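You operate a simulated robot arm through the tools that you are given. There is no shell and no other tool.

Carry out the task below with a simulated robot arm. There is one attempt and no reset: what you move stays moved.

JOB
Put things in order on the top of the wooden table. At the end: the black post stands where the yellow peg stood; the yellow peg stands where the brown lid prop stood; the grey rolled sock stands on top of the yellow soap dish; the brown lid prop is on the brown box; whatever was shut is shut again. Leave all else as you found it, and nothing knocked over.

It is judged by the outcome, as a careful person would: the job done as asked, and still so three seconds after it is handed in. It fails if anything else is knocked over, pushed out of place, dropped, spilled or broken. Lids that push on must go on centred and level and be pressed home; caps that screw on are set level and turned clockwise until they are tight.

ROBOT AND FRAMES
A 7-joint arm with a two-finger parallel gripper, fixed in place. Base frame: the origin is at the foot of the arm, x ahead of it, y to its left, z up; the work surface is at about z = 0. Lengths are in m, angles in degrees, forces in N, time in s.
With the tool pointing down near the work surface it reaches from about 0.22 to 0.58 m from the base axis. Its first joint turns from -66.0 to 66.0 degrees. Payload 2.5 kg.
Tool frame: the origin (TCP) lies between the finger pads and is the grasp point; the fingertips stand 0.023 m ahead of it; z points along the fingers, y is the line along which they close. The gripper opens to 0.094 m. The fingers are 0.038 m wide and 0.01 m thick; the gripper's body (0.054 by 0.096 m) begins 0.039 m behind the TCP.
Orientation is that of the tool frame in the base frame, as a unit quaternion [w, x, y, z]. With the fingers straight down and closing along the base's y, the tool's x points along the base's -x, its y along +y and its z along -z.

CONTROLS
- The arm moves only by the tool apply_moves. Its argument "steps" is a list of rows, each a list of 2 entries, a list of its own where there are three numbers: the shift along the tool's x, y, z in m, then the turn, a rotation vector about the tool's x, y, z in rad. In form: [[[tx, ty, tz], [rx, ry, rz]], ...]. A call has 1 to 20 rows; each row is the pose to reach, as a shift and turn from the pose commanded when the call began, along the tool's axes at that moment. "claw" is the closure, from 0 (fully open) to 1 (shut), set as the call begins (left out, the last holds). Each row takes 0.2 s and may step no farther than 0.05 m and 8.6 degrees from the row before; otherwise, or with a gripper value out of range, the whole call is refused. Where a pose cannot be reached the arm comes as near as it can. A force on the tool above 40 N (or 10 N above the force at the start of the call, whichever is more), or a blocked arm, ends the call early, and 0.2 s more pass. Each finger travels about 0.108 m/s and halts on what it meets, pressing with about 38 N; the grip force reading is that of the motor and also rises with nothing between the fingers. The clock runs only during rows and for 0.2 s after the last one: add rows that repeat a pose to give the fingers time. It gives the time, the measured TCP pose, the force on the tool (base axes), the opening and the grip force at its end, in the units of the frame above (readings bear some noise), with the torque about the TCP (base axes, N m) and any sound that the robot's microphone picked up.
- Cameras (640 x 400 px; columns grow to the right, rows downward): "scene" is fixed at [0.1066, -0.3909, 0.5401]; the picture's right is [0.87, -0.50, 0.00], its down [-0.26, -0.46, -0.85] and it looks along [0.42, 0.74, -0.53] (base axes); focal length 235 px, centre (320, 200). "wrist" rides on the gripper at [0.086, 0.016, -0.074] in the tool frame; the picture's right is [-0.18, 0.98, 0.00], its down [-0.58, -0.11, -0.81] and it looks along [-0.79, -0.15, 0.59] (tool axes); focal length 243 px, centre (320, 200). There is no depth. A picture from a camera that has moved, and an enlarged one, comes with that camera's place and axes in the base frame and with its lens. The place of the scene camera against the robot may be out by one fixed shift of up to 0.025 m in any direction.
- capture(camera): a new picture of that camera. It takes no simulated time.
- close_up(camera, box): a new picture of the part [left, top, right, bottom] of that camera's present view, enlarged. It takes no simulated time.
- sign_off(): hands the job in; it is judged then, once.

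Nothing tells you positions but the pictures and the camera data. Unless the task says otherwise, let go and move clear before handing in.

The tools are called after "Request:" as name(argument=value, ...) on one line, values as JSON. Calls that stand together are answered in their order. apply_moves: Moves the arm, as the interface text tells. Its arguments: {"type":"object","properties":{"steps":{"type":"array","items":{"type":"array"}},"claw":{"type":"number"}},"required":["steps"]} The other tools are called the same way: capture (camera) takes a picture; close_up (camera, box) takes an enlarged picture of a part of a camera's view; sign_off () hands the job in.

At the start:

```text
time_s: 0.0
ee_pos: [0.3324, 0.1036, 0.4467]
tcp_rot: [0.0, -0.001, 1.0, 0.001]
force: [0.7, 0.0, -0.2]
moment: [-0.05, 0.0, -0.04]
opening: 0.0939
grasp_force: 0.0
```

scene: 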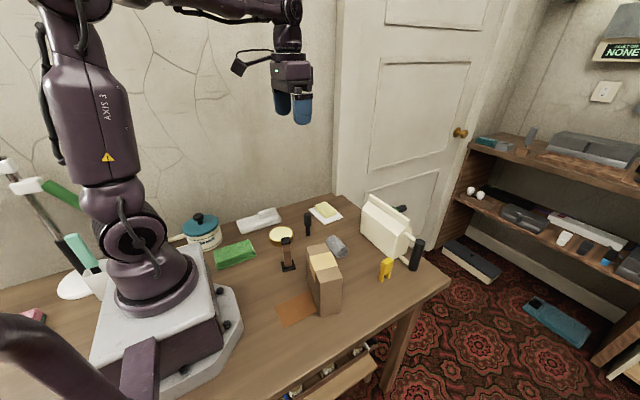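
wrist: 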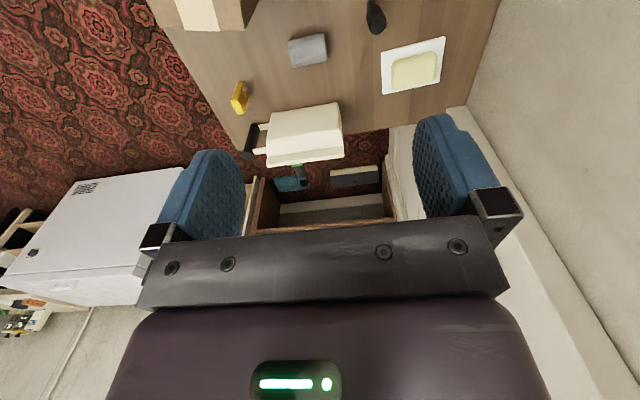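

I see a table with a black post, yellow peg, brown item, box, grey sock, yellow dish and other clutter. I'll take enlarged looks before moving anything.

Request:
close_up(camera="scene", box=[260, 190, 360, 252])

Request:
close_up(camera="scene", box=[260, 230, 360, 330])

Request:
close_up(camera="scene", box=[340, 180, 460, 300])

Request:
close_up(camera="scene", box=[160, 190, 300, 280])

Request:
close_up(camera="scene", box=[260, 300, 400, 400])

Request:
close_up(camera="wrist", box=[150, 0, 500, 220])

```text
6.40 times, centred on (310, 221) of scene
camera zoom: at [0.1066, -0.3909, 0.5401], right [0.87, -0.5, 0.0], down [-0.26, -0.46, -0.85], along [0.42, 0.74, -0.53], focal length 1501 px, centre (384, 66)
```

zoom: 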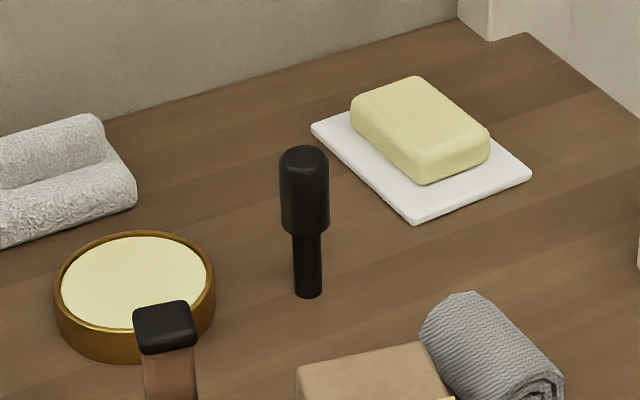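

```text
4.00 times, centred on (310, 280) of scene
camera zoom: at [0.1066, -0.3909, 0.5401], right [0.87, -0.5, 0.0], down [-0.26, -0.46, -0.85], along [0.42, 0.74, -0.53], focal length 938 px, centre (360, -120)
```

zoom: 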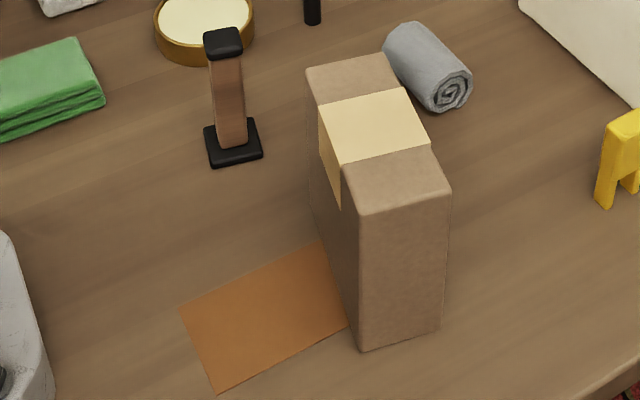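

```text
3.33 times, centred on (400, 240) of scene
camera zoom: at [0.1066, -0.3909, 0.5401], right [0.87, -0.5, 0.0], down [-0.26, -0.46, -0.85], along [0.42, 0.74, -0.53], focal length 782 px, centre (53, 67)
```

zoom: 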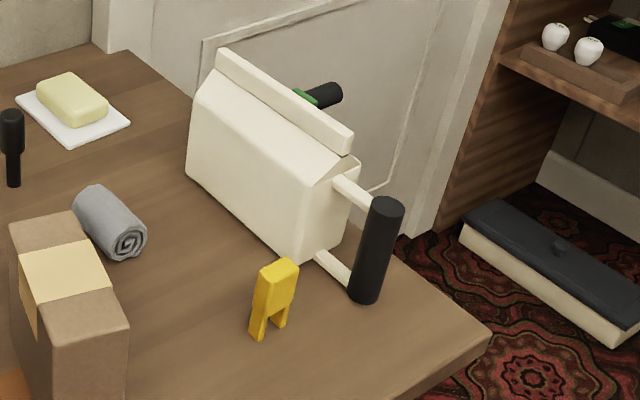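

```text
4.44 times, centred on (230, 235) of scene
camera zoom: at [0.1066, -0.3909, 0.5401], right [0.87, -0.5, 0.0], down [-0.26, -0.46, -0.85], along [0.42, 0.74, -0.53], focal length 1042 px, centre (720, 44)
```

zoom: 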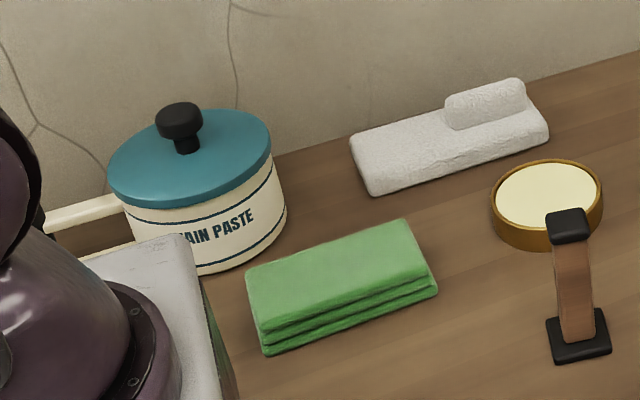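

```text
4.00 times, centred on (330, 350) of scene
camera zoom: at [0.1066, -0.3909, 0.5401], right [0.87, -0.5, 0.0], down [-0.26, -0.46, -0.85], along [0.42, 0.74, -0.53], focal length 938 px, centre (280, -400)
```

zoom: 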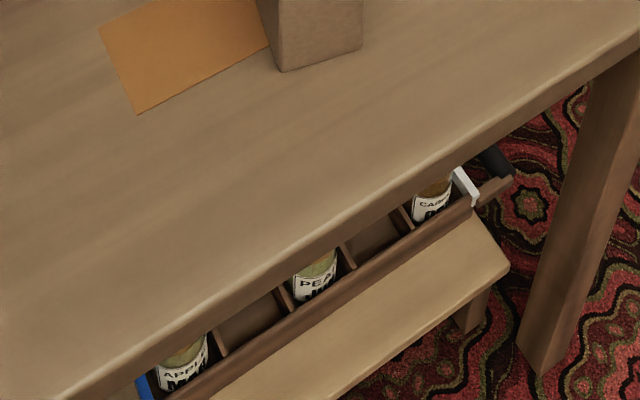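

```text
1.82 times, centred on (325, 110) of wrist
camera zoom: at [0.2471, 0.1187, 0.5197], right [0.18, 0.98, 0.0], down [0.58, -0.11, 0.81], along [0.79, -0.15, -0.59], focal length 441 px, centre (311, 364)
```

zoom: 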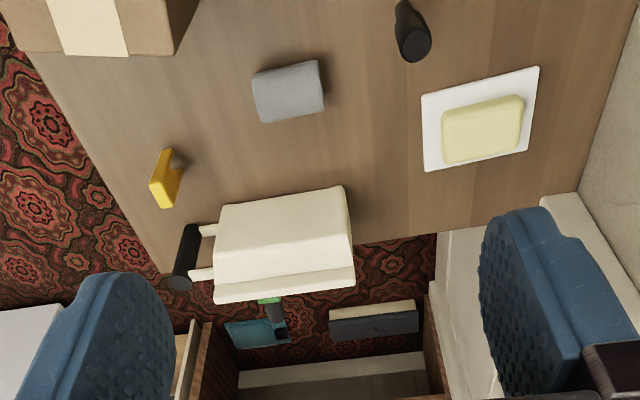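

The brown strut with black foot (about 0.27, 0.09), the black post (0.38, 0.18), the yellow peg (0.49, -0.09) and the box are located roughly. I'll move the wrist camera in for a closer, calibrated look, above everything.

Request:
apply_moves(steps=[[[0.02, 0.005, 0.035], [0, 0, 0]], [[0.04, 0.01, 0.07], [0, 0, 0]], [[0.055, 0.02, 0.105], [0, 0, 0]], [[0.07, 0.03, 0.14], [0, 0, 0]], [[0.07, 0.03, 0.14], [0, 0, 0]]], claw=0)

Request:
capture(camera="wrist")

Request:
capture(camera="scene")

```text
time_s: 1.2
ee_pos: [0.2632, 0.1317, 0.3047]
tcp_rot: [0.0, 0.001, 1.0, 0.0]
force: [0.2, 0.3, 0.2]
moment: [0.0, 0.01, -0.01]
opening: 0.0942
grasp_force: 0.0
```

```text
taken
camera wrist: at [0.1772, 0.1478, 0.3792], right [0.18, 0.98, 0.0], down [0.58, -0.11, 0.81], along [0.79, -0.15, -0.59], focal length 243 px, centre (320, 200)
```

wrist: 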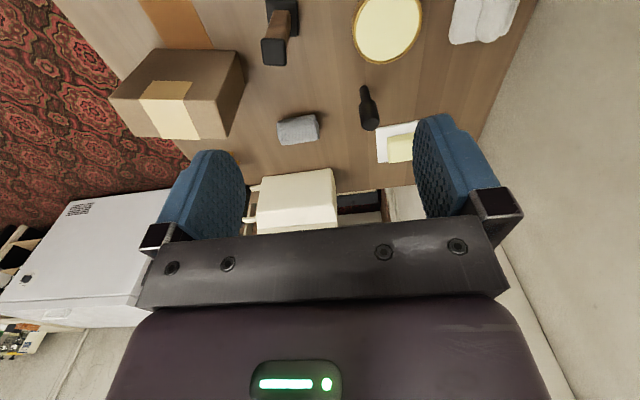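

```text
taken
```

scene: 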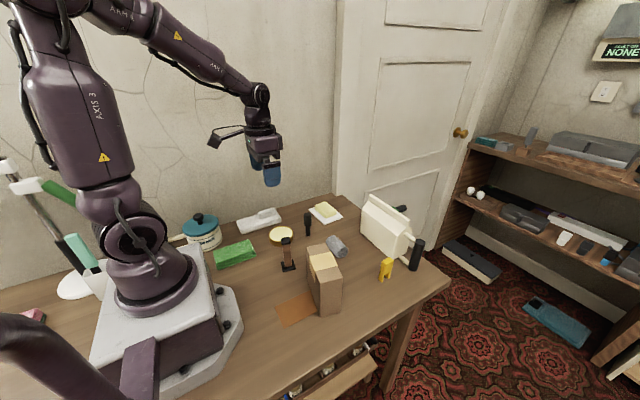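

Request:
close_up(camera="wrist", box=[100, 0, 340, 150])

Request:
close_up(camera="wrist", box=[240, 0, 480, 150])

Request:
close_up(camera="wrist", box=[370, 80, 450, 180])

Request:
close_up(camera="scene", box=[255, 195, 355, 257])

```text
2.67 times, centred on (220, 75) of wrist
camera zoom: at [0.1772, 0.1478, 0.3792], right [0.18, 0.98, 0.0], down [0.58, -0.11, 0.81], along [0.79, -0.15, -0.59], focal length 647 px, centre (587, 533)
```

zoom: 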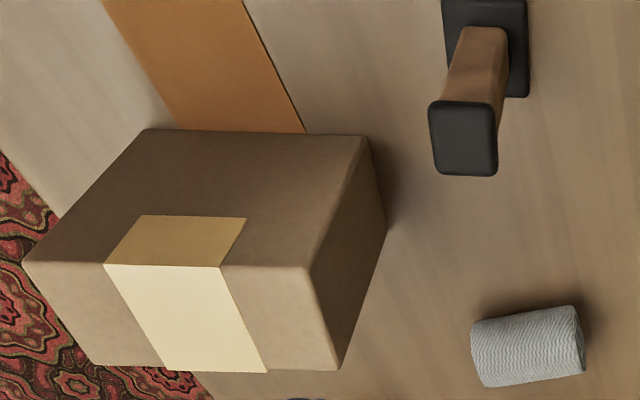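

```text
2.67 times, centred on (360, 75) of wrist
camera zoom: at [0.1772, 0.1478, 0.3792], right [0.18, 0.98, 0.0], down [0.58, -0.11, 0.81], along [0.79, -0.15, -0.59], focal length 647 px, centre (213, 533)
```

zoom: 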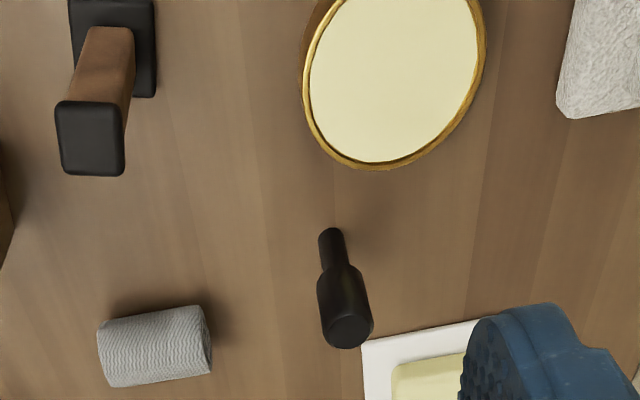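

```text
4.00 times, centred on (410, 130) of wrist
camera zoom: at [0.1772, 0.1478, 0.3792], right [0.18, 0.98, 0.0], down [0.58, -0.11, 0.81], along [0.79, -0.15, -0.59], focal length 970 px, centre (-40, 480)
```

zoom: 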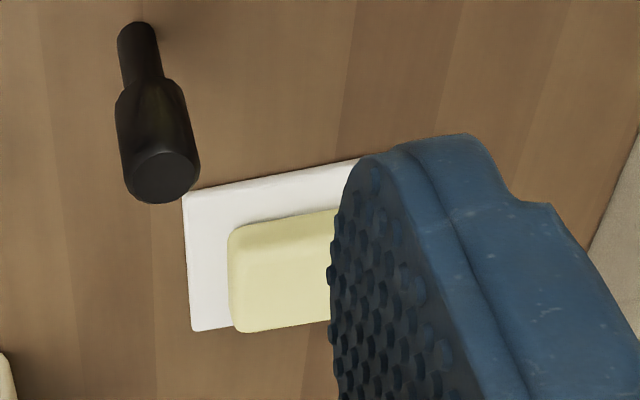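

```text
6.40 times, centred on (305, 226) of scene
camera zoom: at [0.1066, -0.3909, 0.5401], right [0.87, -0.5, 0.0], down [-0.26, -0.46, -0.85], along [0.42, 0.74, -0.53], focal length 1501 px, centre (416, 34)
```

zoom: 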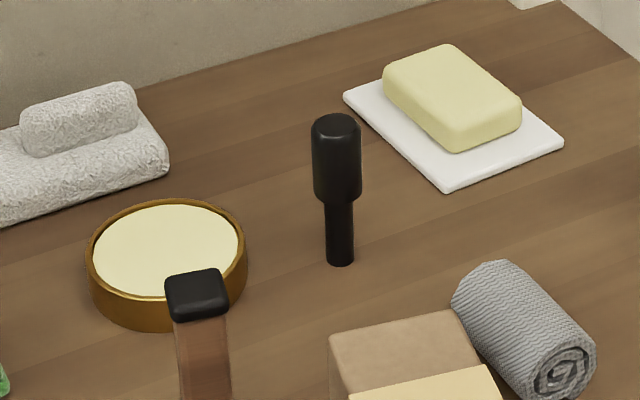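

The wrist view is good, but I can't yet tell which item is the "yellow soap dish": the round golden-rimmed dish or the white plate with the pale bar. I'll tilt the wrist to look more steeply down at both.

Request:
apply_moves(steps=[[[0.0, 0.02, -0.01], [0, 0.14, 0]], [[0.0, 0.035, -0.02], [0, 0.28, 0]], [[0.0, 0.05, -0.03], [0, 0.42, 0]], [[0.0, 0.05, -0.03], [0, 0.45, 0]], [[0.0, 0.05, -0.03], [0, 0.45, 0]]])

Request:
capture(camera="wrist")

```text
time_s: 2.4
ee_pos: [0.2629, 0.1853, 0.3358]
tcp_rot: [-0.224, 0.001, 0.975, 0.0]
force: [0.4, -0.2, 0.5]
moment: [0.0, -0.04, -0.03]
opening: 0.0938
grasp_force: 0.1
```

```text
taken
camera wrist: at [0.2183, 0.2003, 0.4396], right [0.17, 0.98, -0.08], down [0.87, -0.11, 0.47], along [0.46, -0.15, -0.88], focal length 243 px, centre (320, 200)
```

wrist: 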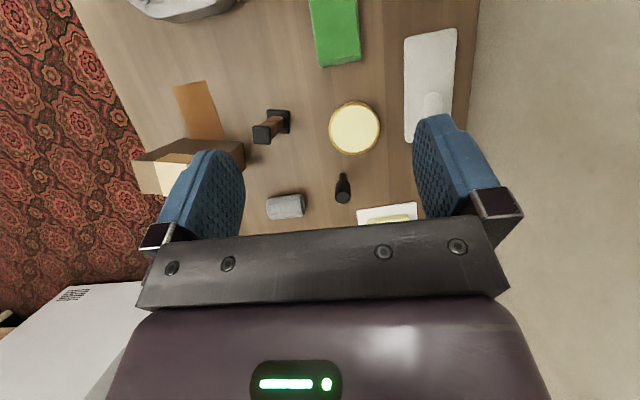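

Request:
close_up(camera="wrist", box=[310, 80, 400, 170])

Request:
close_up(camera="wrist", box=[235, 90, 425, 230])

Request:
close_up(camera="scene", box=[300, 195, 350, 230])

Request:
close_up(camera="scene", box=[262, 218, 302, 250])

Request:
close_up(camera="scene", box=[370, 240, 430, 290])

```text
4.44 times, centred on (355, 125) of wrist
camera zoom: at [0.2183, 0.2003, 0.4396], right [0.17, 0.98, -0.08], down [0.87, -0.11, 0.47], along [0.46, -0.15, -0.88], focal length 1078 px, centre (164, 533)
```

zoom: 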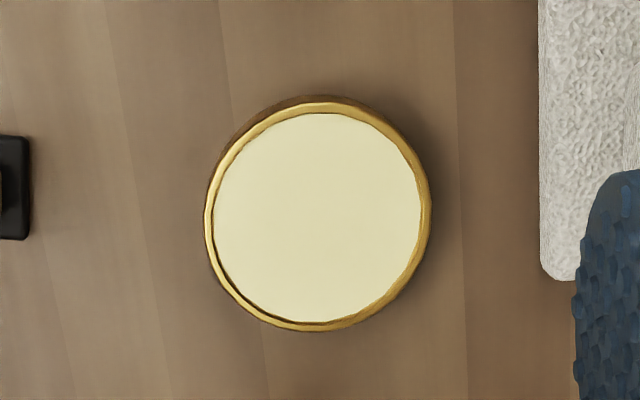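

```text
2.86 times, centred on (330, 160) of wrist
camera zoom: at [0.2183, 0.2003, 0.4396], right [0.17, 0.98, -0.08], down [0.87, -0.11, 0.47], along [0.46, -0.15, -0.88], focal length 693 px, centre (291, 314)
```

zoom: 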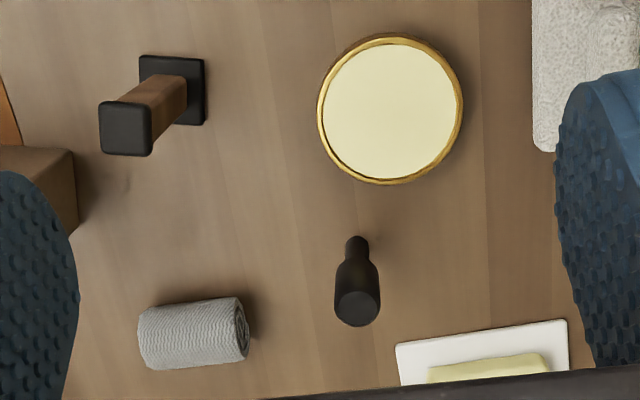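

```text
11.43 times, centred on (325, 212) of scene
camera zoom: at [0.1066, -0.3909, 0.5401], right [0.87, -0.5, 0.0], down [-0.26, -0.46, -0.85], along [0.42, 0.74, -0.53], focal length 2681 px, centre (263, 57)
```

zoom: 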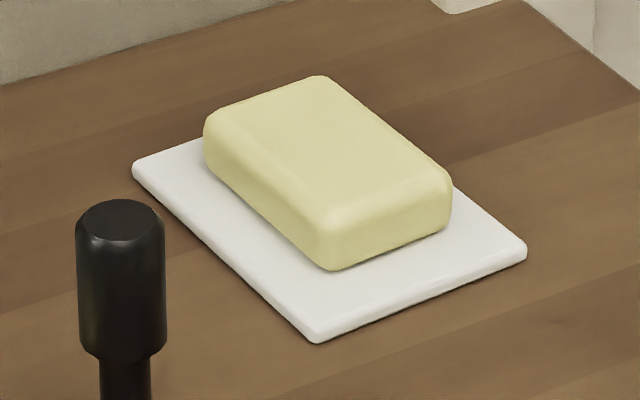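

```text
12.50 times, centred on (282, 234) of scene
camera zoom: at [0.1066, -0.3909, 0.5401], right [0.87, -0.5, 0.0], down [-0.26, -0.46, -0.85], along [0.42, 0.74, -0.53], focal length 2932 px, centre (795, -225)
```

zoom: 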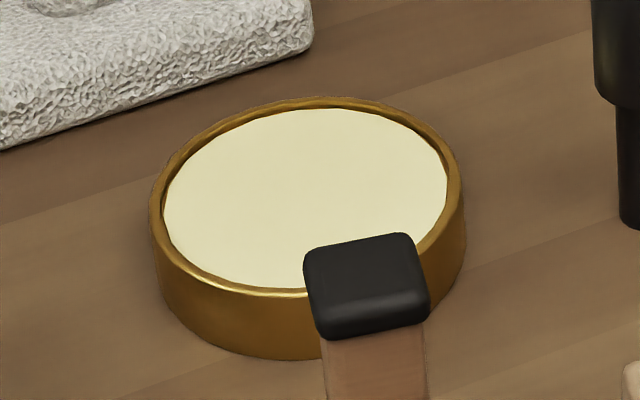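

```text
8.00 times, centred on (400, 265) of scene
camera zoom: at [0.1066, -0.3909, 0.5401], right [0.87, -0.5, 0.0], down [-0.26, -0.46, -0.85], along [0.42, 0.74, -0.53], focal length 1876 px, centre (-320, -320)
```

zoom: 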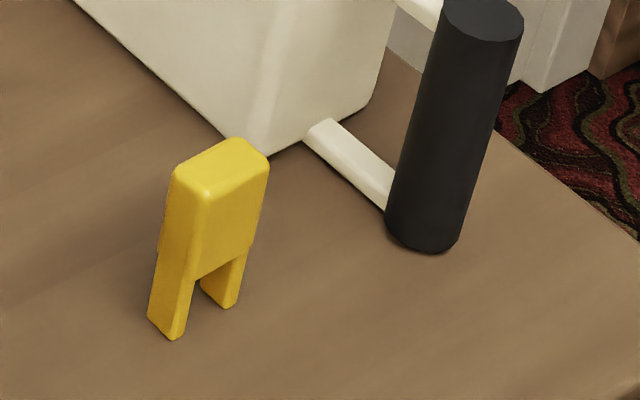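

I have two candidates: a brass-rimmed round dish and a white plate with a pale yellow bar. I'll read the labels and look at the rest of the scene for context before deciding.

Request:
close_up(camera="scene", box=[170, 205, 240, 255])

Request:
close_up(camera="scene", box=[280, 335, 380, 400])

Request:
close_up(camera="scene", box=[350, 180, 440, 280])

Request:
close_up(camera="scene", box=[440, 110, 640, 240])

Request:
close_up(camera="scene", box=[440, 230, 640, 390])

Request:
close_up(camera="scene", box=[0, 150, 130, 330])

Request:
close_up(camera="scene", box=[560, 0, 640, 110])

Request:
close_up(camera="wrist", box=[130, 0, 480, 150])

```text
8.00 times, centred on (205, 230) of scene
camera zoom: at [0.1066, -0.3909, 0.5401], right [0.87, -0.5, 0.0], down [-0.26, -0.46, -0.85], along [0.42, 0.74, -0.53], focal length 1876 px, centre (1240, -40)
```

zoom: 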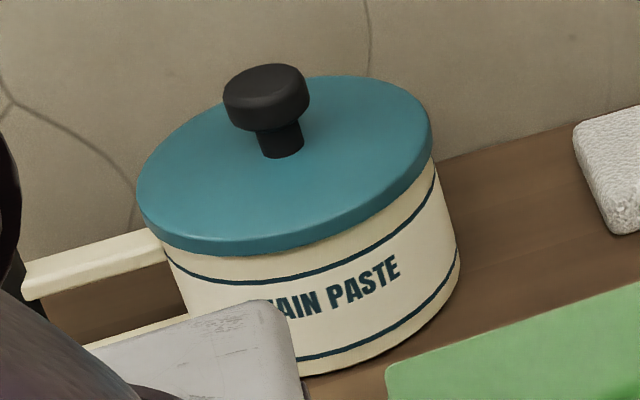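

```text
6.15 times, centred on (330, 368) of scene
camera zoom: at [0.1066, -0.3909, 0.5401], right [0.87, -0.5, 0.0], down [-0.26, -0.46, -0.85], along [0.42, 0.74, -0.53], focal length 1444 px, centre (258, -831)
```

zoom: 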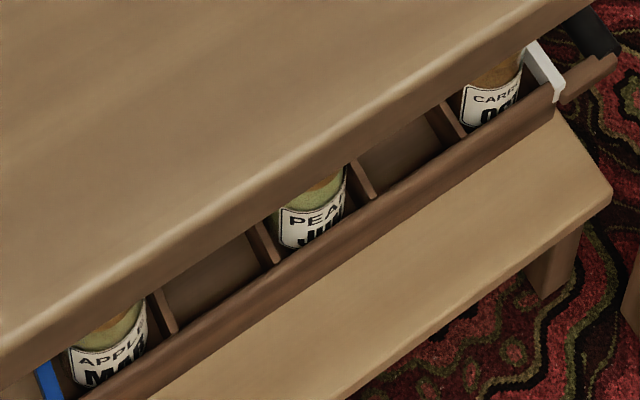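

```text
4.00 times, centred on (395, 230) of scene
camera zoom: at [0.1066, -0.3909, 0.5401], right [0.87, -0.5, 0.0], down [-0.26, -0.46, -0.85], along [0.42, 0.74, -0.53], focal length 938 px, centre (20, 80)
```

zoom: 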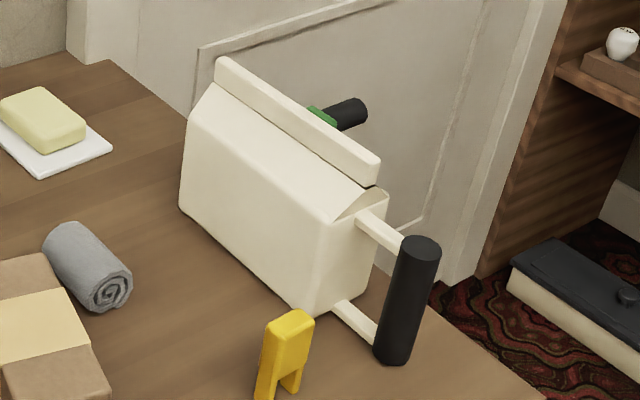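

```text
3.08 times, centred on (540, 175) of scene
camera zoom: at [0.1066, -0.3909, 0.5401], right [0.87, -0.5, 0.0], down [-0.26, -0.46, -0.85], along [0.42, 0.74, -0.53], focal length 722 px, centre (-357, 277)
```

zoom: 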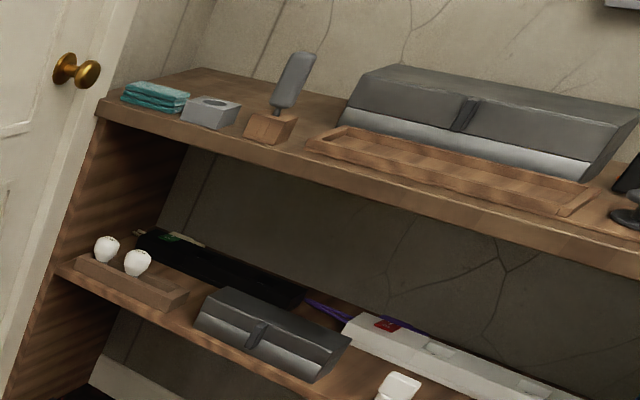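

```text
2.50 times, centred on (540, 310) of scene
camera zoom: at [0.1066, -0.3909, 0.5401], right [0.87, -0.5, 0.0], down [-0.26, -0.46, -0.85], along [0.42, 0.74, -0.53], focal length 586 px, centre (-230, -75)
```

zoom: 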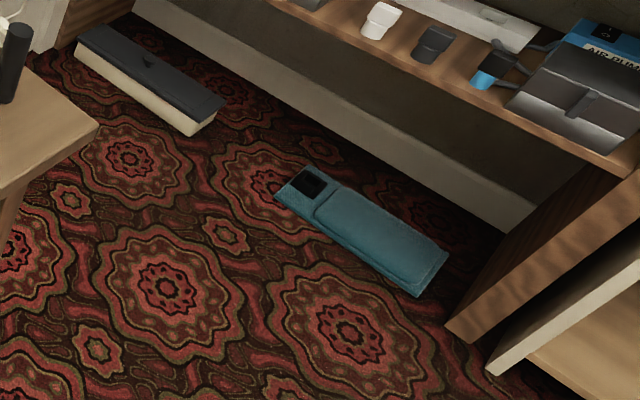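

```text
2.22 times, centred on (65, 240) of scene
camera zoom: at [0.1066, -0.3909, 0.5401], right [0.87, -0.5, 0.0], down [-0.26, -0.46, -0.85], along [0.42, 0.74, -0.53], focal length 521 px, centre (887, 111)
```

zoom: 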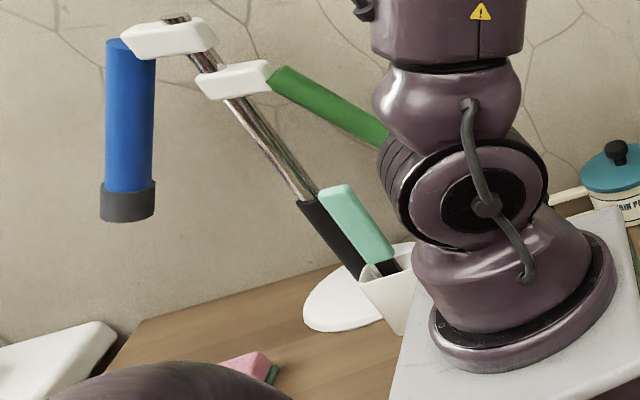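

```text
3.64 times, centred on (600, 55) of scene
camera zoom: at [0.1066, -0.3909, 0.5401], right [0.87, -0.5, 0.0], down [-0.26, -0.46, -0.85], along [0.42, 0.74, -0.53], focal length 853 px, centre (-698, 727)
```

zoom: 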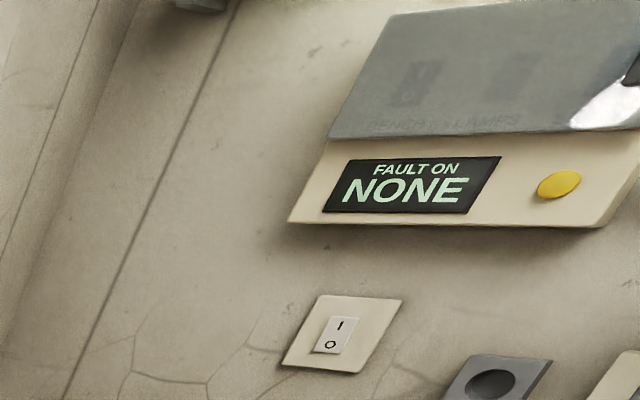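

```text
1.83 times, centred on (305, 75) of wrist
camera zoom: at [0.2183, 0.2003, 0.4396], right [0.17, 0.98, -0.08], down [0.87, -0.11, 0.47], along [0.46, -0.15, -0.88], focal length 444 px, centre (347, 429)
```

zoom: 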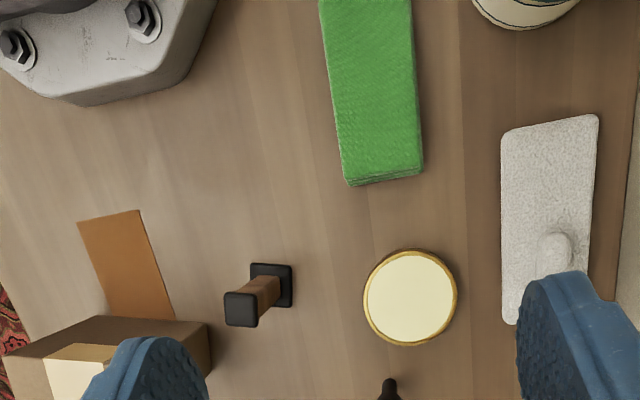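

I'll level the wrist again and drop lower behind the round dish, to see it and the plate with the bar up close.

Request:
apply_moves(steps=[[[0, 0, 0], [0, -0.14, 0]], [[0, 0, 0], [0, -0.28, 0]], [[0, 0, 0], [0, -0.42, 0]], [[0, 0, 0], [0, -0.45, 0]]])

Request:
apply_moves(steps=[[[0.0, 0.01, 0.04], [0, 0, 0]], [[0.01, 0.02, 0.08], [0, 0, 0]], [[0.01, 0.02, 0.12], [0, 0, 0]], [[0.01, 0.02, 0.16], [0, 0, 0]], [[0.01, 0.02, 0.16], [0, 0, 0]]])

Request:
capture(camera="wrist")

```text
time_s: 3.4
ee_pos: [0.2636, 0.1847, 0.3357]
tcp_rot: [0.0, 0.0, 1.0, 0.0]
force: [-0.1, 0.2, 0.3]
moment: [0.04, 0.02, 0.0]
opening: 0.0939
grasp_force: 0.1
```

```text
time_s: 4.6
ee_pos: [0.2525, 0.2012, 0.1738]
tcp_rot: [0.001, 0.001, 1.0, 0.0]
force: [0.3, 0.3, -1.2]
moment: [-0.06, -0.01, 0.01]
opening: 0.0937
grasp_force: 0.0
```

```text
taken
camera wrist: at [0.1665, 0.2172, 0.2474], right [0.19, 0.98, 0.0], down [0.58, -0.11, 0.81], along [0.79, -0.15, -0.59], focal length 243 px, centre (320, 200)
```

wrist: 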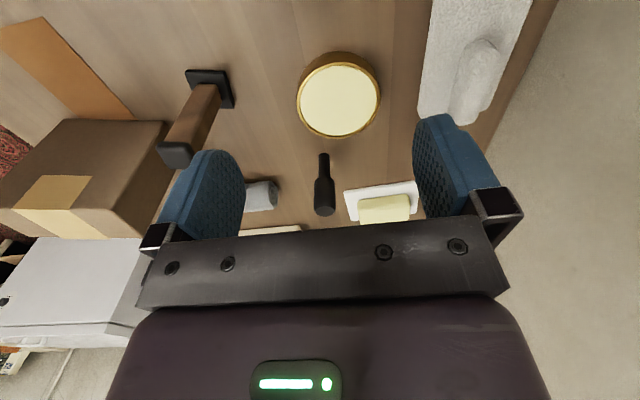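

Request:
close_up(camera="wrist", box=[280, 40, 400, 150])

Request:
close_up(camera="wrist", box=[300, 130, 440, 240])

Request:
close_up(camera="wrist", box=[400, 0, 560, 140])

Request:
close_up(camera="wrist", box=[130, 50, 290, 220])

```text
3.64 times, centred on (340, 95) of wrist
camera zoom: at [0.1665, 0.2172, 0.2474], right [0.19, 0.98, 0.0], down [0.58, -0.11, 0.81], along [0.79, -0.15, -0.59], focal length 882 px, centre (247, 582)
```

zoom: 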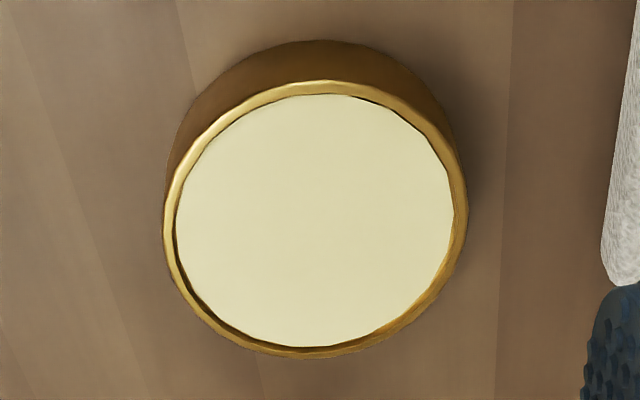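

```text
3.64 times, centred on (370, 185) of wrist
camera zoom: at [0.1665, 0.2172, 0.2474], right [0.19, 0.98, 0.0], down [0.58, -0.11, 0.81], along [0.79, -0.15, -0.59], focal length 882 px, centre (138, 254)
```

zoom: 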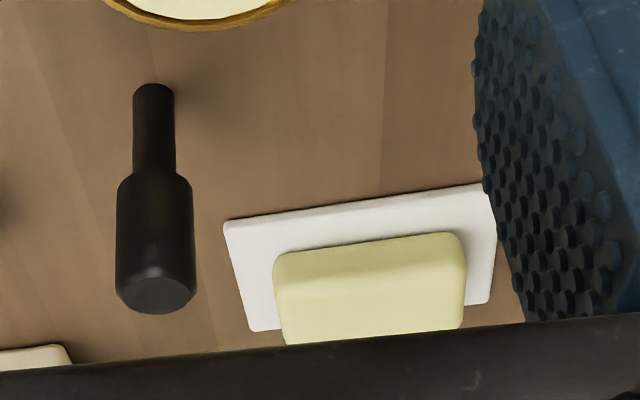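

```text
2.86 times, centred on (480, 70) of wrist
camera zoom: at [0.1665, 0.2172, 0.2474], right [0.19, 0.98, 0.0], down [0.58, -0.11, 0.81], along [0.79, -0.15, -0.59], focal length 693 px, centre (-137, 571)
```

zoom: 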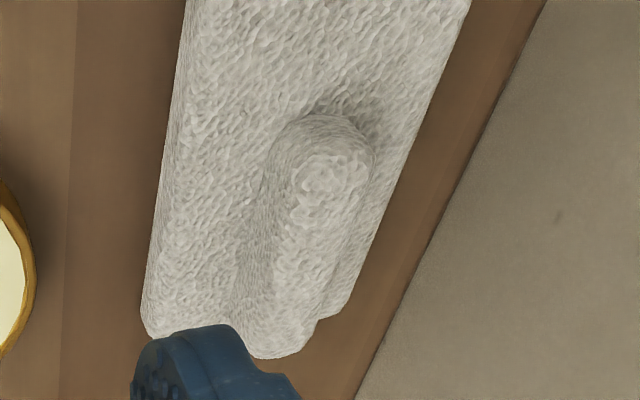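

```text
2.35 times, centred on (210, 135) of wrist
camera zoom: at [0.1665, 0.2172, 0.2474], right [0.19, 0.98, 0.0], down [0.58, -0.11, 0.81], along [0.79, -0.15, -0.59], focal length 571 px, centre (579, 353)
```

zoom: 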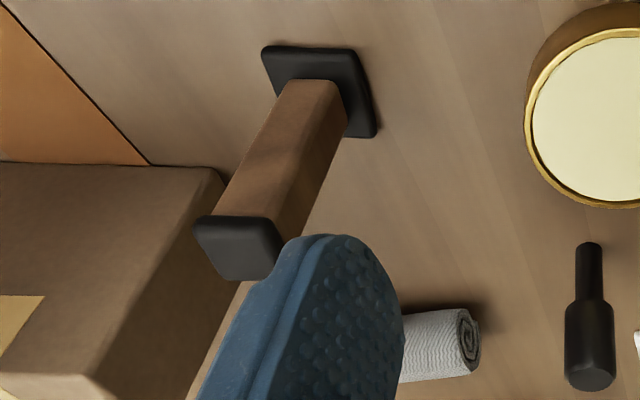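

I've looked hard at the two candidates. The round brass piece looks like a tin of wax, while the white dish with the yellow bar is what a person would call the yellow soap dish, near (0.51, 0.26). I'll come back to it with a closer look and a reach check. First I'll hover over the lid prop near (0.27, 0.09).

Request:
apply_moves(steps=[[[0.0, -0.02, -0.04], [0, 0, 0]], [[-0.005, -0.05, -0.06], [0, 0, 0]], [[-0.01, -0.085, -0.06], [0, 0, 0]], [[-0.0145, -0.115, -0.05], [0, 0, 0]], [[-0.0145, -0.115, -0.05], [0, 0, 0]]])

Request:
capture(camera="wrist")

Request:
close_up(camera="wrist", box=[240, 0, 420, 120])

```text
time_s: 5.8
ee_pos: [0.2685, 0.0848, 0.2266]
tcp_rot: [0.0, 0.0, 1.0, -0.001]
force: [0.6, 0.2, -1.2]
moment: [0.0, 0.03, 0.0]
opening: 0.094
grasp_force: 0.0
```

```text
taken
camera wrist: at [0.1826, 0.1009, 0.3009], right [0.18, 0.98, 0.0], down [0.58, -0.11, 0.81], along [0.79, -0.15, -0.59], focal length 243 px, centre (320, 200)
```

wrist: 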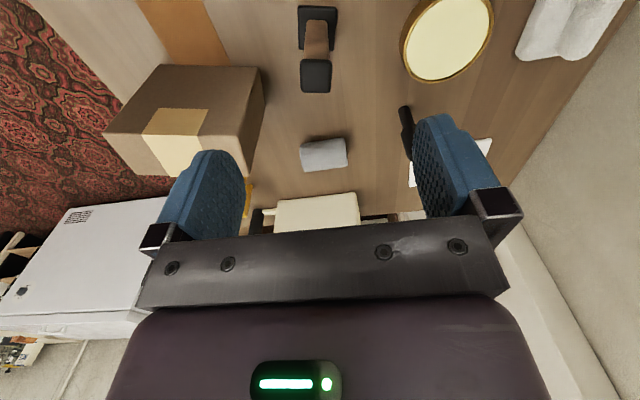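

```text
3.33 times, centred on (330, 60) of wrist
camera zoom: at [0.1826, 0.1009, 0.3009], right [0.18, 0.98, 0.0], down [0.58, -0.11, 0.81], along [0.79, -0.15, -0.59], focal length 809 px, centre (287, 667)
```

zoom: 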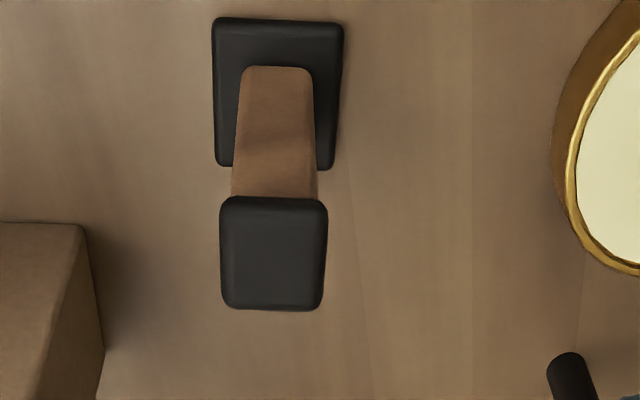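

The prop stands at about (0.279, 0.080), 0.10 m tall with a 0.039 m foot, yawed about -13°. I'll align the gripper with it and partly close before descending.

Request:
apply_moves(steps=[[[-0.005, -0.002, 0], [0, 0, 0.11]], [[-0.0105, -0.0048, 0], [0, 0, 0.223]], [[-0.0105, -0.0048, 0], [0, 0, 0.223]], [[-0.0105, -0.0048, 0.03], [0, 0, 0.223]], [[-0.0105, -0.0048, 0.05], [0, 0, 0.223]], [[-0.0105, -0.0048, 0.05], [0, 0, 0.223]]], claw=0.45)

Request:
capture(camera="wrist")

Request:
close_up(camera="wrist", box=[230, 20, 410, 220])

Request:
close_up(camera="scene", box=[240, 180, 360, 320])

```text
time_s: 7.2
ee_pos: [0.2775, 0.084, 0.1727]
tcp_rot: [0.0, 0.112, 0.994, 0.0]
force: [0.4, -0.6, 0.5]
moment: [0.01, 0.01, 0.03]
opening: 0.0517
grasp_force: 0.1
```

```text
taken
camera wrist: at [0.1977, 0.1174, 0.2472], right [0.4, 0.92, 0.0], down [0.54, -0.23, 0.81], along [0.74, -0.32, -0.59], focal length 243 px, centre (320, 200)
```

wrist: 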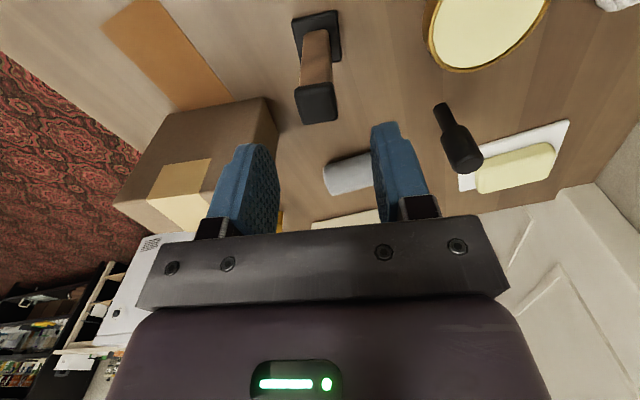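

```text
2.00 times, centred on (320, 120) of wrist
camera zoom: at [0.1977, 0.1174, 0.2472], right [0.4, 0.92, 0.0], down [0.54, -0.23, 0.81], along [0.74, -0.32, -0.59], focal length 485 px, centre (320, 360)
```

zoom: 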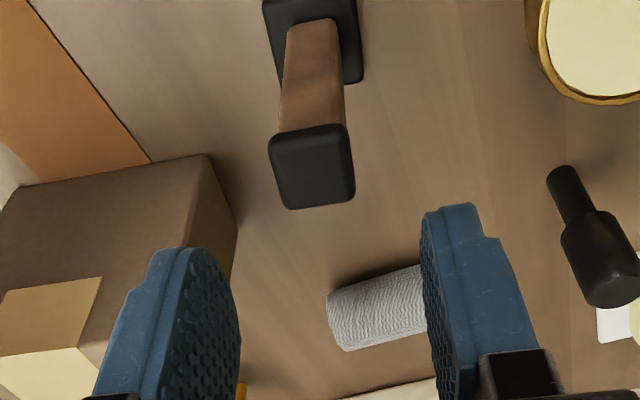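

```text
2.86 times, centred on (300, 250) of scene
camera zoom: at [0.1066, -0.3909, 0.5401], right [0.87, -0.5, 0.0], down [-0.26, -0.46, -0.85], along [0.42, 0.74, -0.53], focal length 670 px, centre (377, 57)
```

zoom: 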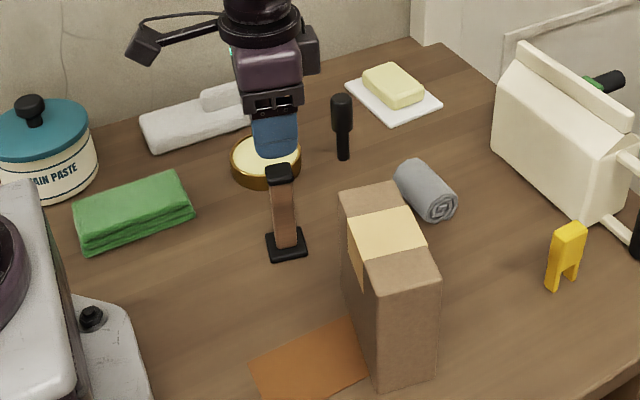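

The alignment looks good; the prop sits about 3 mm to one side, which I'll correct. Then I'll descend and grip its column.

Request:
apply_moves(steps=[[[-0.0018, -0.003, 0.01], [0, 0, 0]], [[-0.0018, -0.003, 0.04], [0, 0, 0]], [[-0.0018, -0.003, 0.07], [0, 0, 0]], [[-0.0018, -0.003, 0.1], [0, 0, 0]], [[-0.0018, -0.003, 0.12], [0, 0, 0]], [[-0.0018, -0.003, 0.12], [0, 0, 0]]])

Request:
capture(camera="wrist")

Request:
close_up(camera="scene", box=[240, 180, 360, 320])

```text
time_s: 8.3
ee_pos: [0.2806, 0.0792, 0.0681]
tcp_rot: [0.002, 0.111, 0.994, 0.001]
force: [-8.0, -1.4, 31.5]
moment: [0.04, -0.18, -0.03]
opening: 0.0515
grasp_force: 0.0
stopped in row 5: the force on the tool passed its limit at 104 N (the readings are from after the stop); the commanded pose is now the measured one
```

```text
taken
camera wrist: at [0.1999, 0.114, 0.142], right [0.4, 0.92, 0.0], down [0.54, -0.24, 0.81], along [0.74, -0.32, -0.59], focal length 243 px, centre (320, 200)
```

wrist: 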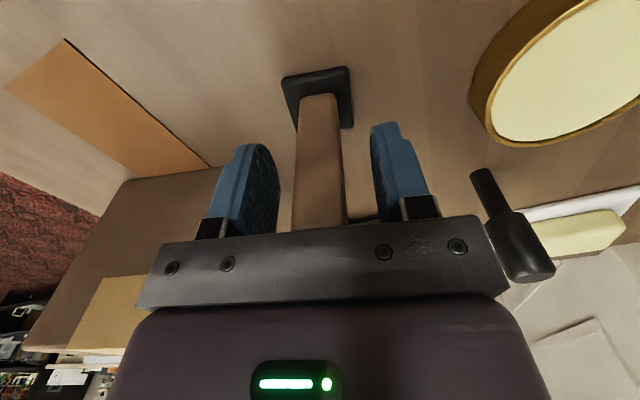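

```text
2.86 times, centred on (300, 250) of scene
camera zoom: at [0.1065, -0.3909, 0.5401], right [0.87, -0.5, 0.0], down [-0.26, -0.46, -0.85], along [0.42, 0.74, -0.53], focal length 670 px, centre (377, 57)
```

zoom: 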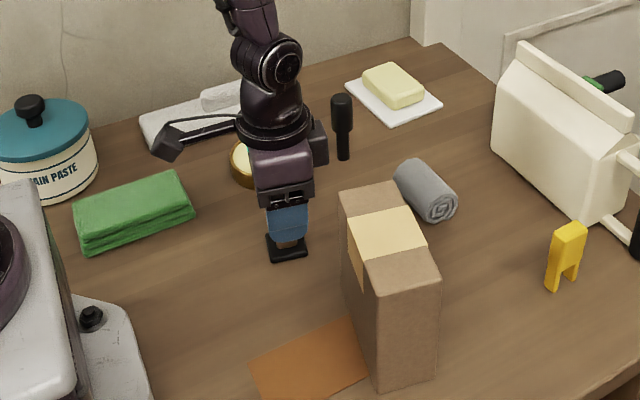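

I went down too far and the palm met the top of the prop; it stands undisturbed. I'll raise 8 mm to clear the palm, then close the fingers on the column.

Request:
apply_moves(steps=[[[0, 0, -0.008], [0, 0, 0]], [[0, 0, -0.008], [0, 0, 0]]])

Request:
apply_moves(steps=[[[0, 0, 0], [0, 0, 0]], [[0, 0, 0], [0, 0, 0]], [[0, 0, 0], [0, 0, 0]]], claw=1)

Request:
capture(camera="wrist")

Request:
close_up(camera="scene", box=[240, 180, 360, 320])

```text
time_s: 8.9
ee_pos: [0.2811, 0.079, 0.074]
tcp_rot: [0.001, 0.111, 0.994, 0.0]
force: [-0.1, -0.4, 0.3]
moment: [0.0, -0.04, 0.02]
opening: 0.0516
grasp_force: 0.0
```

```text
time_s: 9.8
ee_pos: [0.2793, 0.0792, 0.0755]
tcp_rot: [0.002, 0.111, 0.994, 0.001]
force: [-0.2, 0.5, 0.3]
moment: [-0.03, 0.02, -0.01]
opening: 0.025
grasp_force: 38.2
```

```text
taken
camera wrist: at [0.2003, 0.1133, 0.1492], right [0.4, 0.92, 0.0], down [0.54, -0.24, 0.81], along [0.74, -0.32, -0.59], focal length 243 px, centre (320, 200)
```

wrist: 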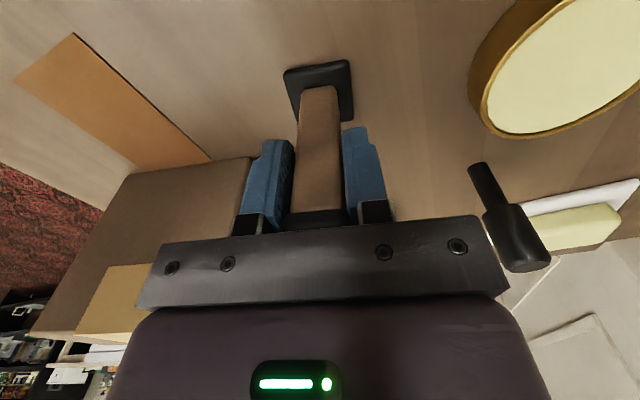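

```text
2.86 times, centred on (300, 250) of scene
camera zoom: at [0.1066, -0.3909, 0.5401], right [0.87, -0.5, 0.0], down [-0.26, -0.46, -0.85], along [0.42, 0.74, -0.53], focal length 670 px, centre (377, 57)
```

zoom: 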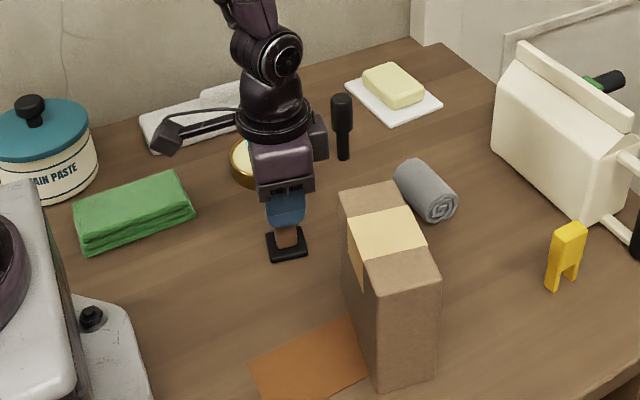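

I have the prop gripped at its original place, (0.2795, 0.0795), with the TCP at z ≈ 0.075. I'll lift it straight up clear of the box.

Request:
apply_moves(steps=[[[0, 0, -0.01], [0, 0, 0]], [[0, 0, -0.04], [0, 0, 0]], [[0, 0, -0.08], [0, 0, 0]], [[0, 0, -0.12], [0, 0, 0]], [[0, 0, -0.16], [0, 0, 0]], [[0, 0, -0.19], [0, 0, 0]], [[0, 0, -0.19], [0, 0, 0]]])

Request:
capture(camera="wrist")

Request:
capture(camera="scene")

```text
time_s: 11.3
ee_pos: [0.2811, 0.0793, 0.2659]
tcp_rot: [0.001, 0.111, 0.994, 0.001]
force: [0.0, -0.2, -0.8]
moment: [0.04, -0.03, -0.01]
opening: 0.0253
grasp_force: 38.2
```

```text
taken
camera wrist: at [0.2006, 0.1137, 0.3391], right [0.4, 0.92, 0.0], down [0.54, -0.24, 0.81], along [0.74, -0.32, -0.59], focal length 243 px, centre (320, 200)
```

wrist: 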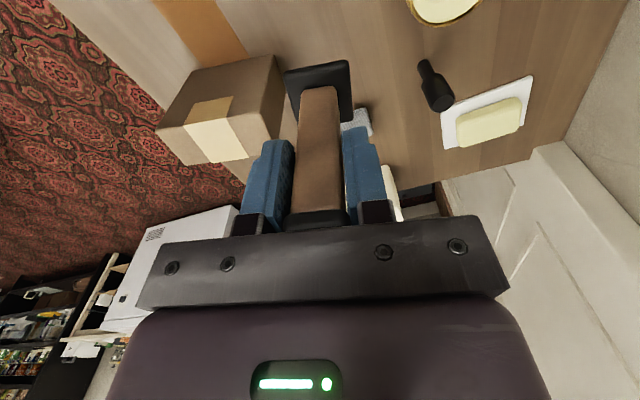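

```text
taken
```

scene: 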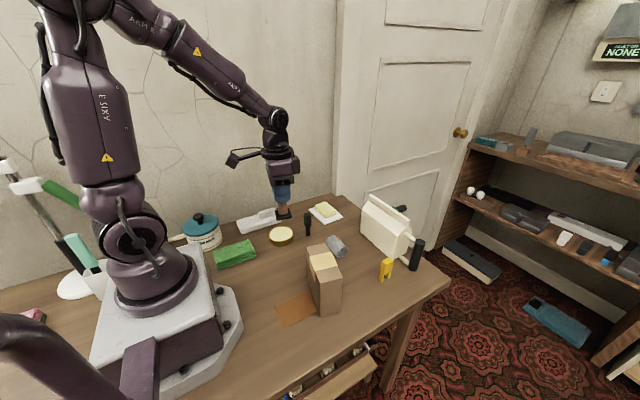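

The prop is held upright. I'll zoom in on the box top to fix its height and centre.

Request:
close_up(camera="wrist", box=[145, 40, 305, 170])

Request:
close_up(camera="scene", box=[290, 230, 360, 330])

```text
3.08 times, centred on (225, 105) of wrist
camera zoom: at [0.2006, 0.1137, 0.3391], right [0.4, 0.92, 0.0], down [0.54, -0.24, 0.81], along [0.74, -0.32, -0.59], focal length 746 px, centre (612, 492)
```

zoom: 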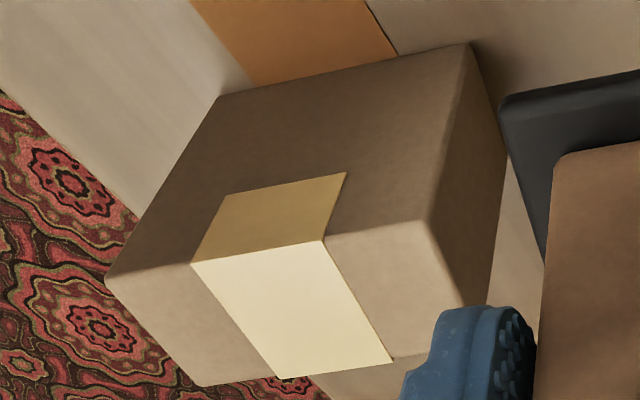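

```text
4.00 times, centred on (325, 280) of scene
camera zoom: at [0.1066, -0.3909, 0.5401], right [0.87, -0.5, 0.0], down [-0.26, -0.46, -0.85], along [0.42, 0.74, -0.53], focal length 938 px, centre (300, -120)
```

zoom: 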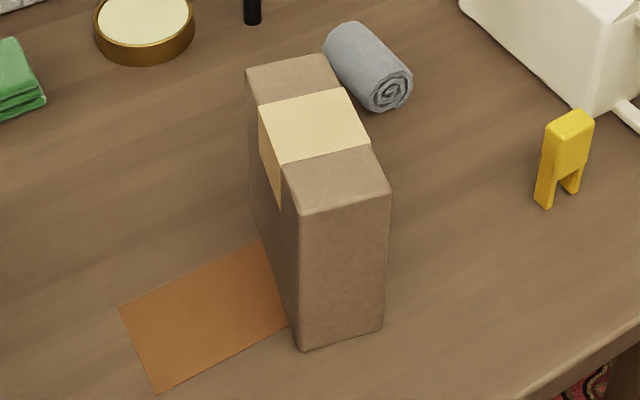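

The box top is at z ≈ 0.128, centred near (0.319, -0.060), with the same yaw as the prop. I'll carry the prop over it and lower to just above.

Request:
apply_moves(steps=[[[-0.017, -0.032, 0], [0, 0, 0]], [[-0.034, -0.064, 0], [0, 0, 0]], [[-0.051, -0.096, 0], [0, 0, 0]], [[-0.0683, -0.127, 0], [0, 0, 0]], [[-0.0683, -0.127, 0], [0, 0, 0]], [[-0.0683, -0.127, 0.03], [0, 0, 0]], [[-0.0683, -0.127, 0.05], [0, 0, 0]], [[-0.0683, -0.127, 0.05], [0, 0, 0]]])

Request:
capture(camera="wrist")

Request:
close_up(camera="scene", box=[270, 200, 380, 330])

```text
time_s: 13.2
ee_pos: [0.3203, -0.0592, 0.2144]
tcp_rot: [0.001, 0.111, 0.994, 0.001]
force: [-0.8, -0.4, -1.0]
moment: [-0.01, 0.02, 0.01]
opening: 0.025
grasp_force: 38.0
```

```text
taken
camera wrist: at [0.2397, -0.0254, 0.2884], right [0.4, 0.92, 0.0], down [0.54, -0.24, 0.81], along [0.74, -0.32, -0.59], focal length 243 px, centre (320, 200)
```

wrist: 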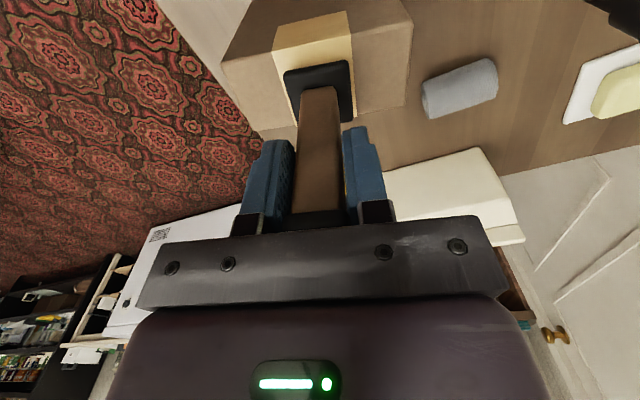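

```text
3.08 times, centred on (325, 265) of scene
camera zoom: at [0.1066, -0.3909, 0.5401], right [0.87, -0.5, 0.0], down [-0.26, -0.46, -0.85], along [0.42, 0.74, -0.53], focal length 722 px, centre (305, 0)
```

zoom: 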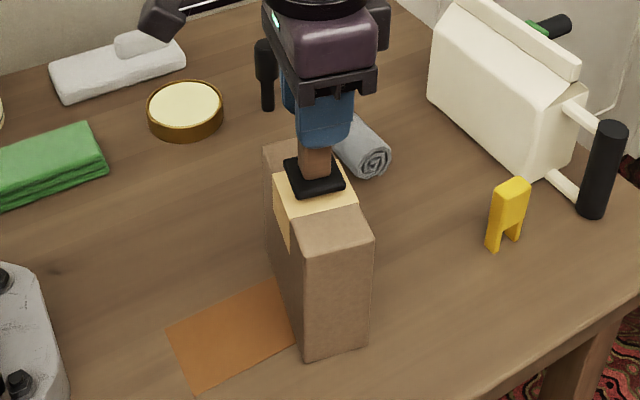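

Request:
close_up(camera="wrist", box=[215, 0, 425, 140])

Request:
close_up(camera="scene", box=[300, 235, 350, 290])

```text
2.86 times, centred on (320, 70) of wrist
camera zoom: at [0.2397, -0.0254, 0.2884], right [0.4, 0.92, 0.0], down [0.54, -0.24, 0.81], along [0.74, -0.32, -0.59], focal length 693 px, centre (320, 571)
```

zoom: 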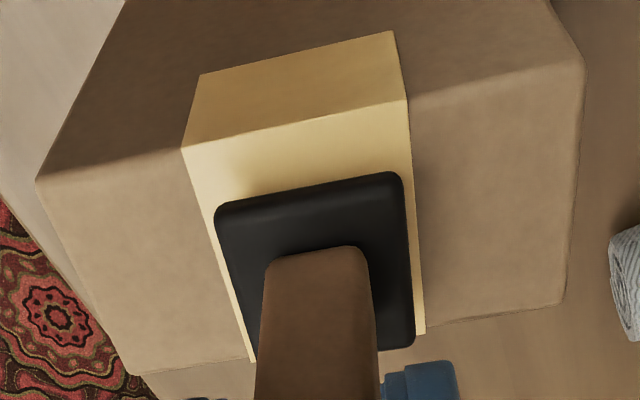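

```text
7.27 times, centred on (325, 262) of scene
camera zoom: at [0.1066, -0.3909, 0.5401], right [0.87, -0.5, 0.0], down [-0.26, -0.46, -0.85], along [0.42, 0.74, -0.53], focal length 1706 px, centre (284, -254)
```

zoom: 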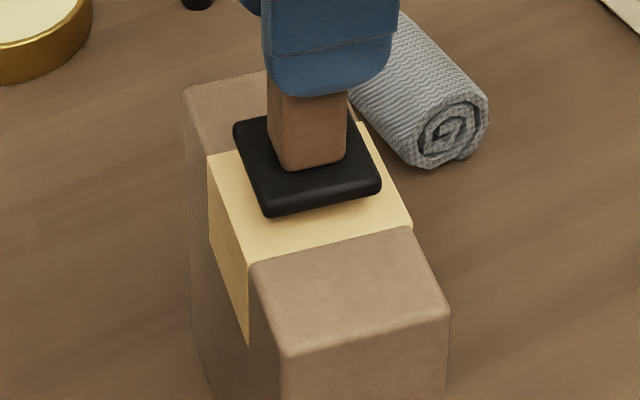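

The foot is centred on the box top to within a millimetre. I'll lower in fine steps until contact.

Request:
apply_moves(steps=[[[0, 0, 0.004], [0, 0, 0]], [[0, 0, 0.007], [0, 0, 0]], [[0, 0, 0.009], [0, 0, 0]], [[0, 0, 0.01], [0, 0, 0]]])

Request:
close_up(camera="scene", box=[300, 235, 350, 290])

```text
time_s: 14.2
ee_pos: [0.3177, -0.0591, 0.2058]
tcp_rot: [0.002, 0.111, 0.994, 0.002]
force: [-2.9, 0.1, 9.1]
moment: [-0.08, 0.3, -0.06]
opening: 0.0251
grasp_force: 37.9
```

```text
7.27 times, centred on (325, 262) of scene
camera zoom: at [0.1065, -0.3909, 0.5401], right [0.87, -0.5, 0.0], down [-0.26, -0.46, -0.85], along [0.42, 0.74, -0.53], focal length 1706 px, centre (284, -254)
```

zoom: 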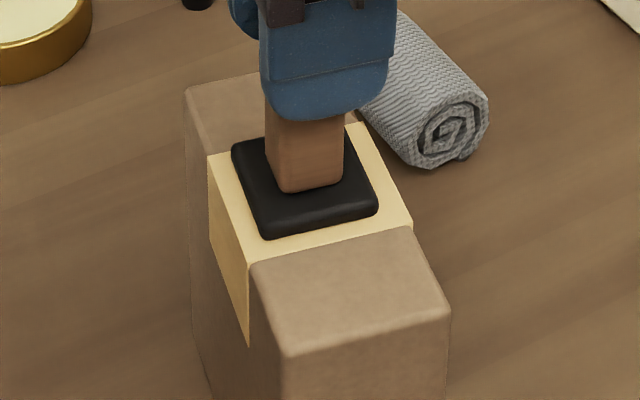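

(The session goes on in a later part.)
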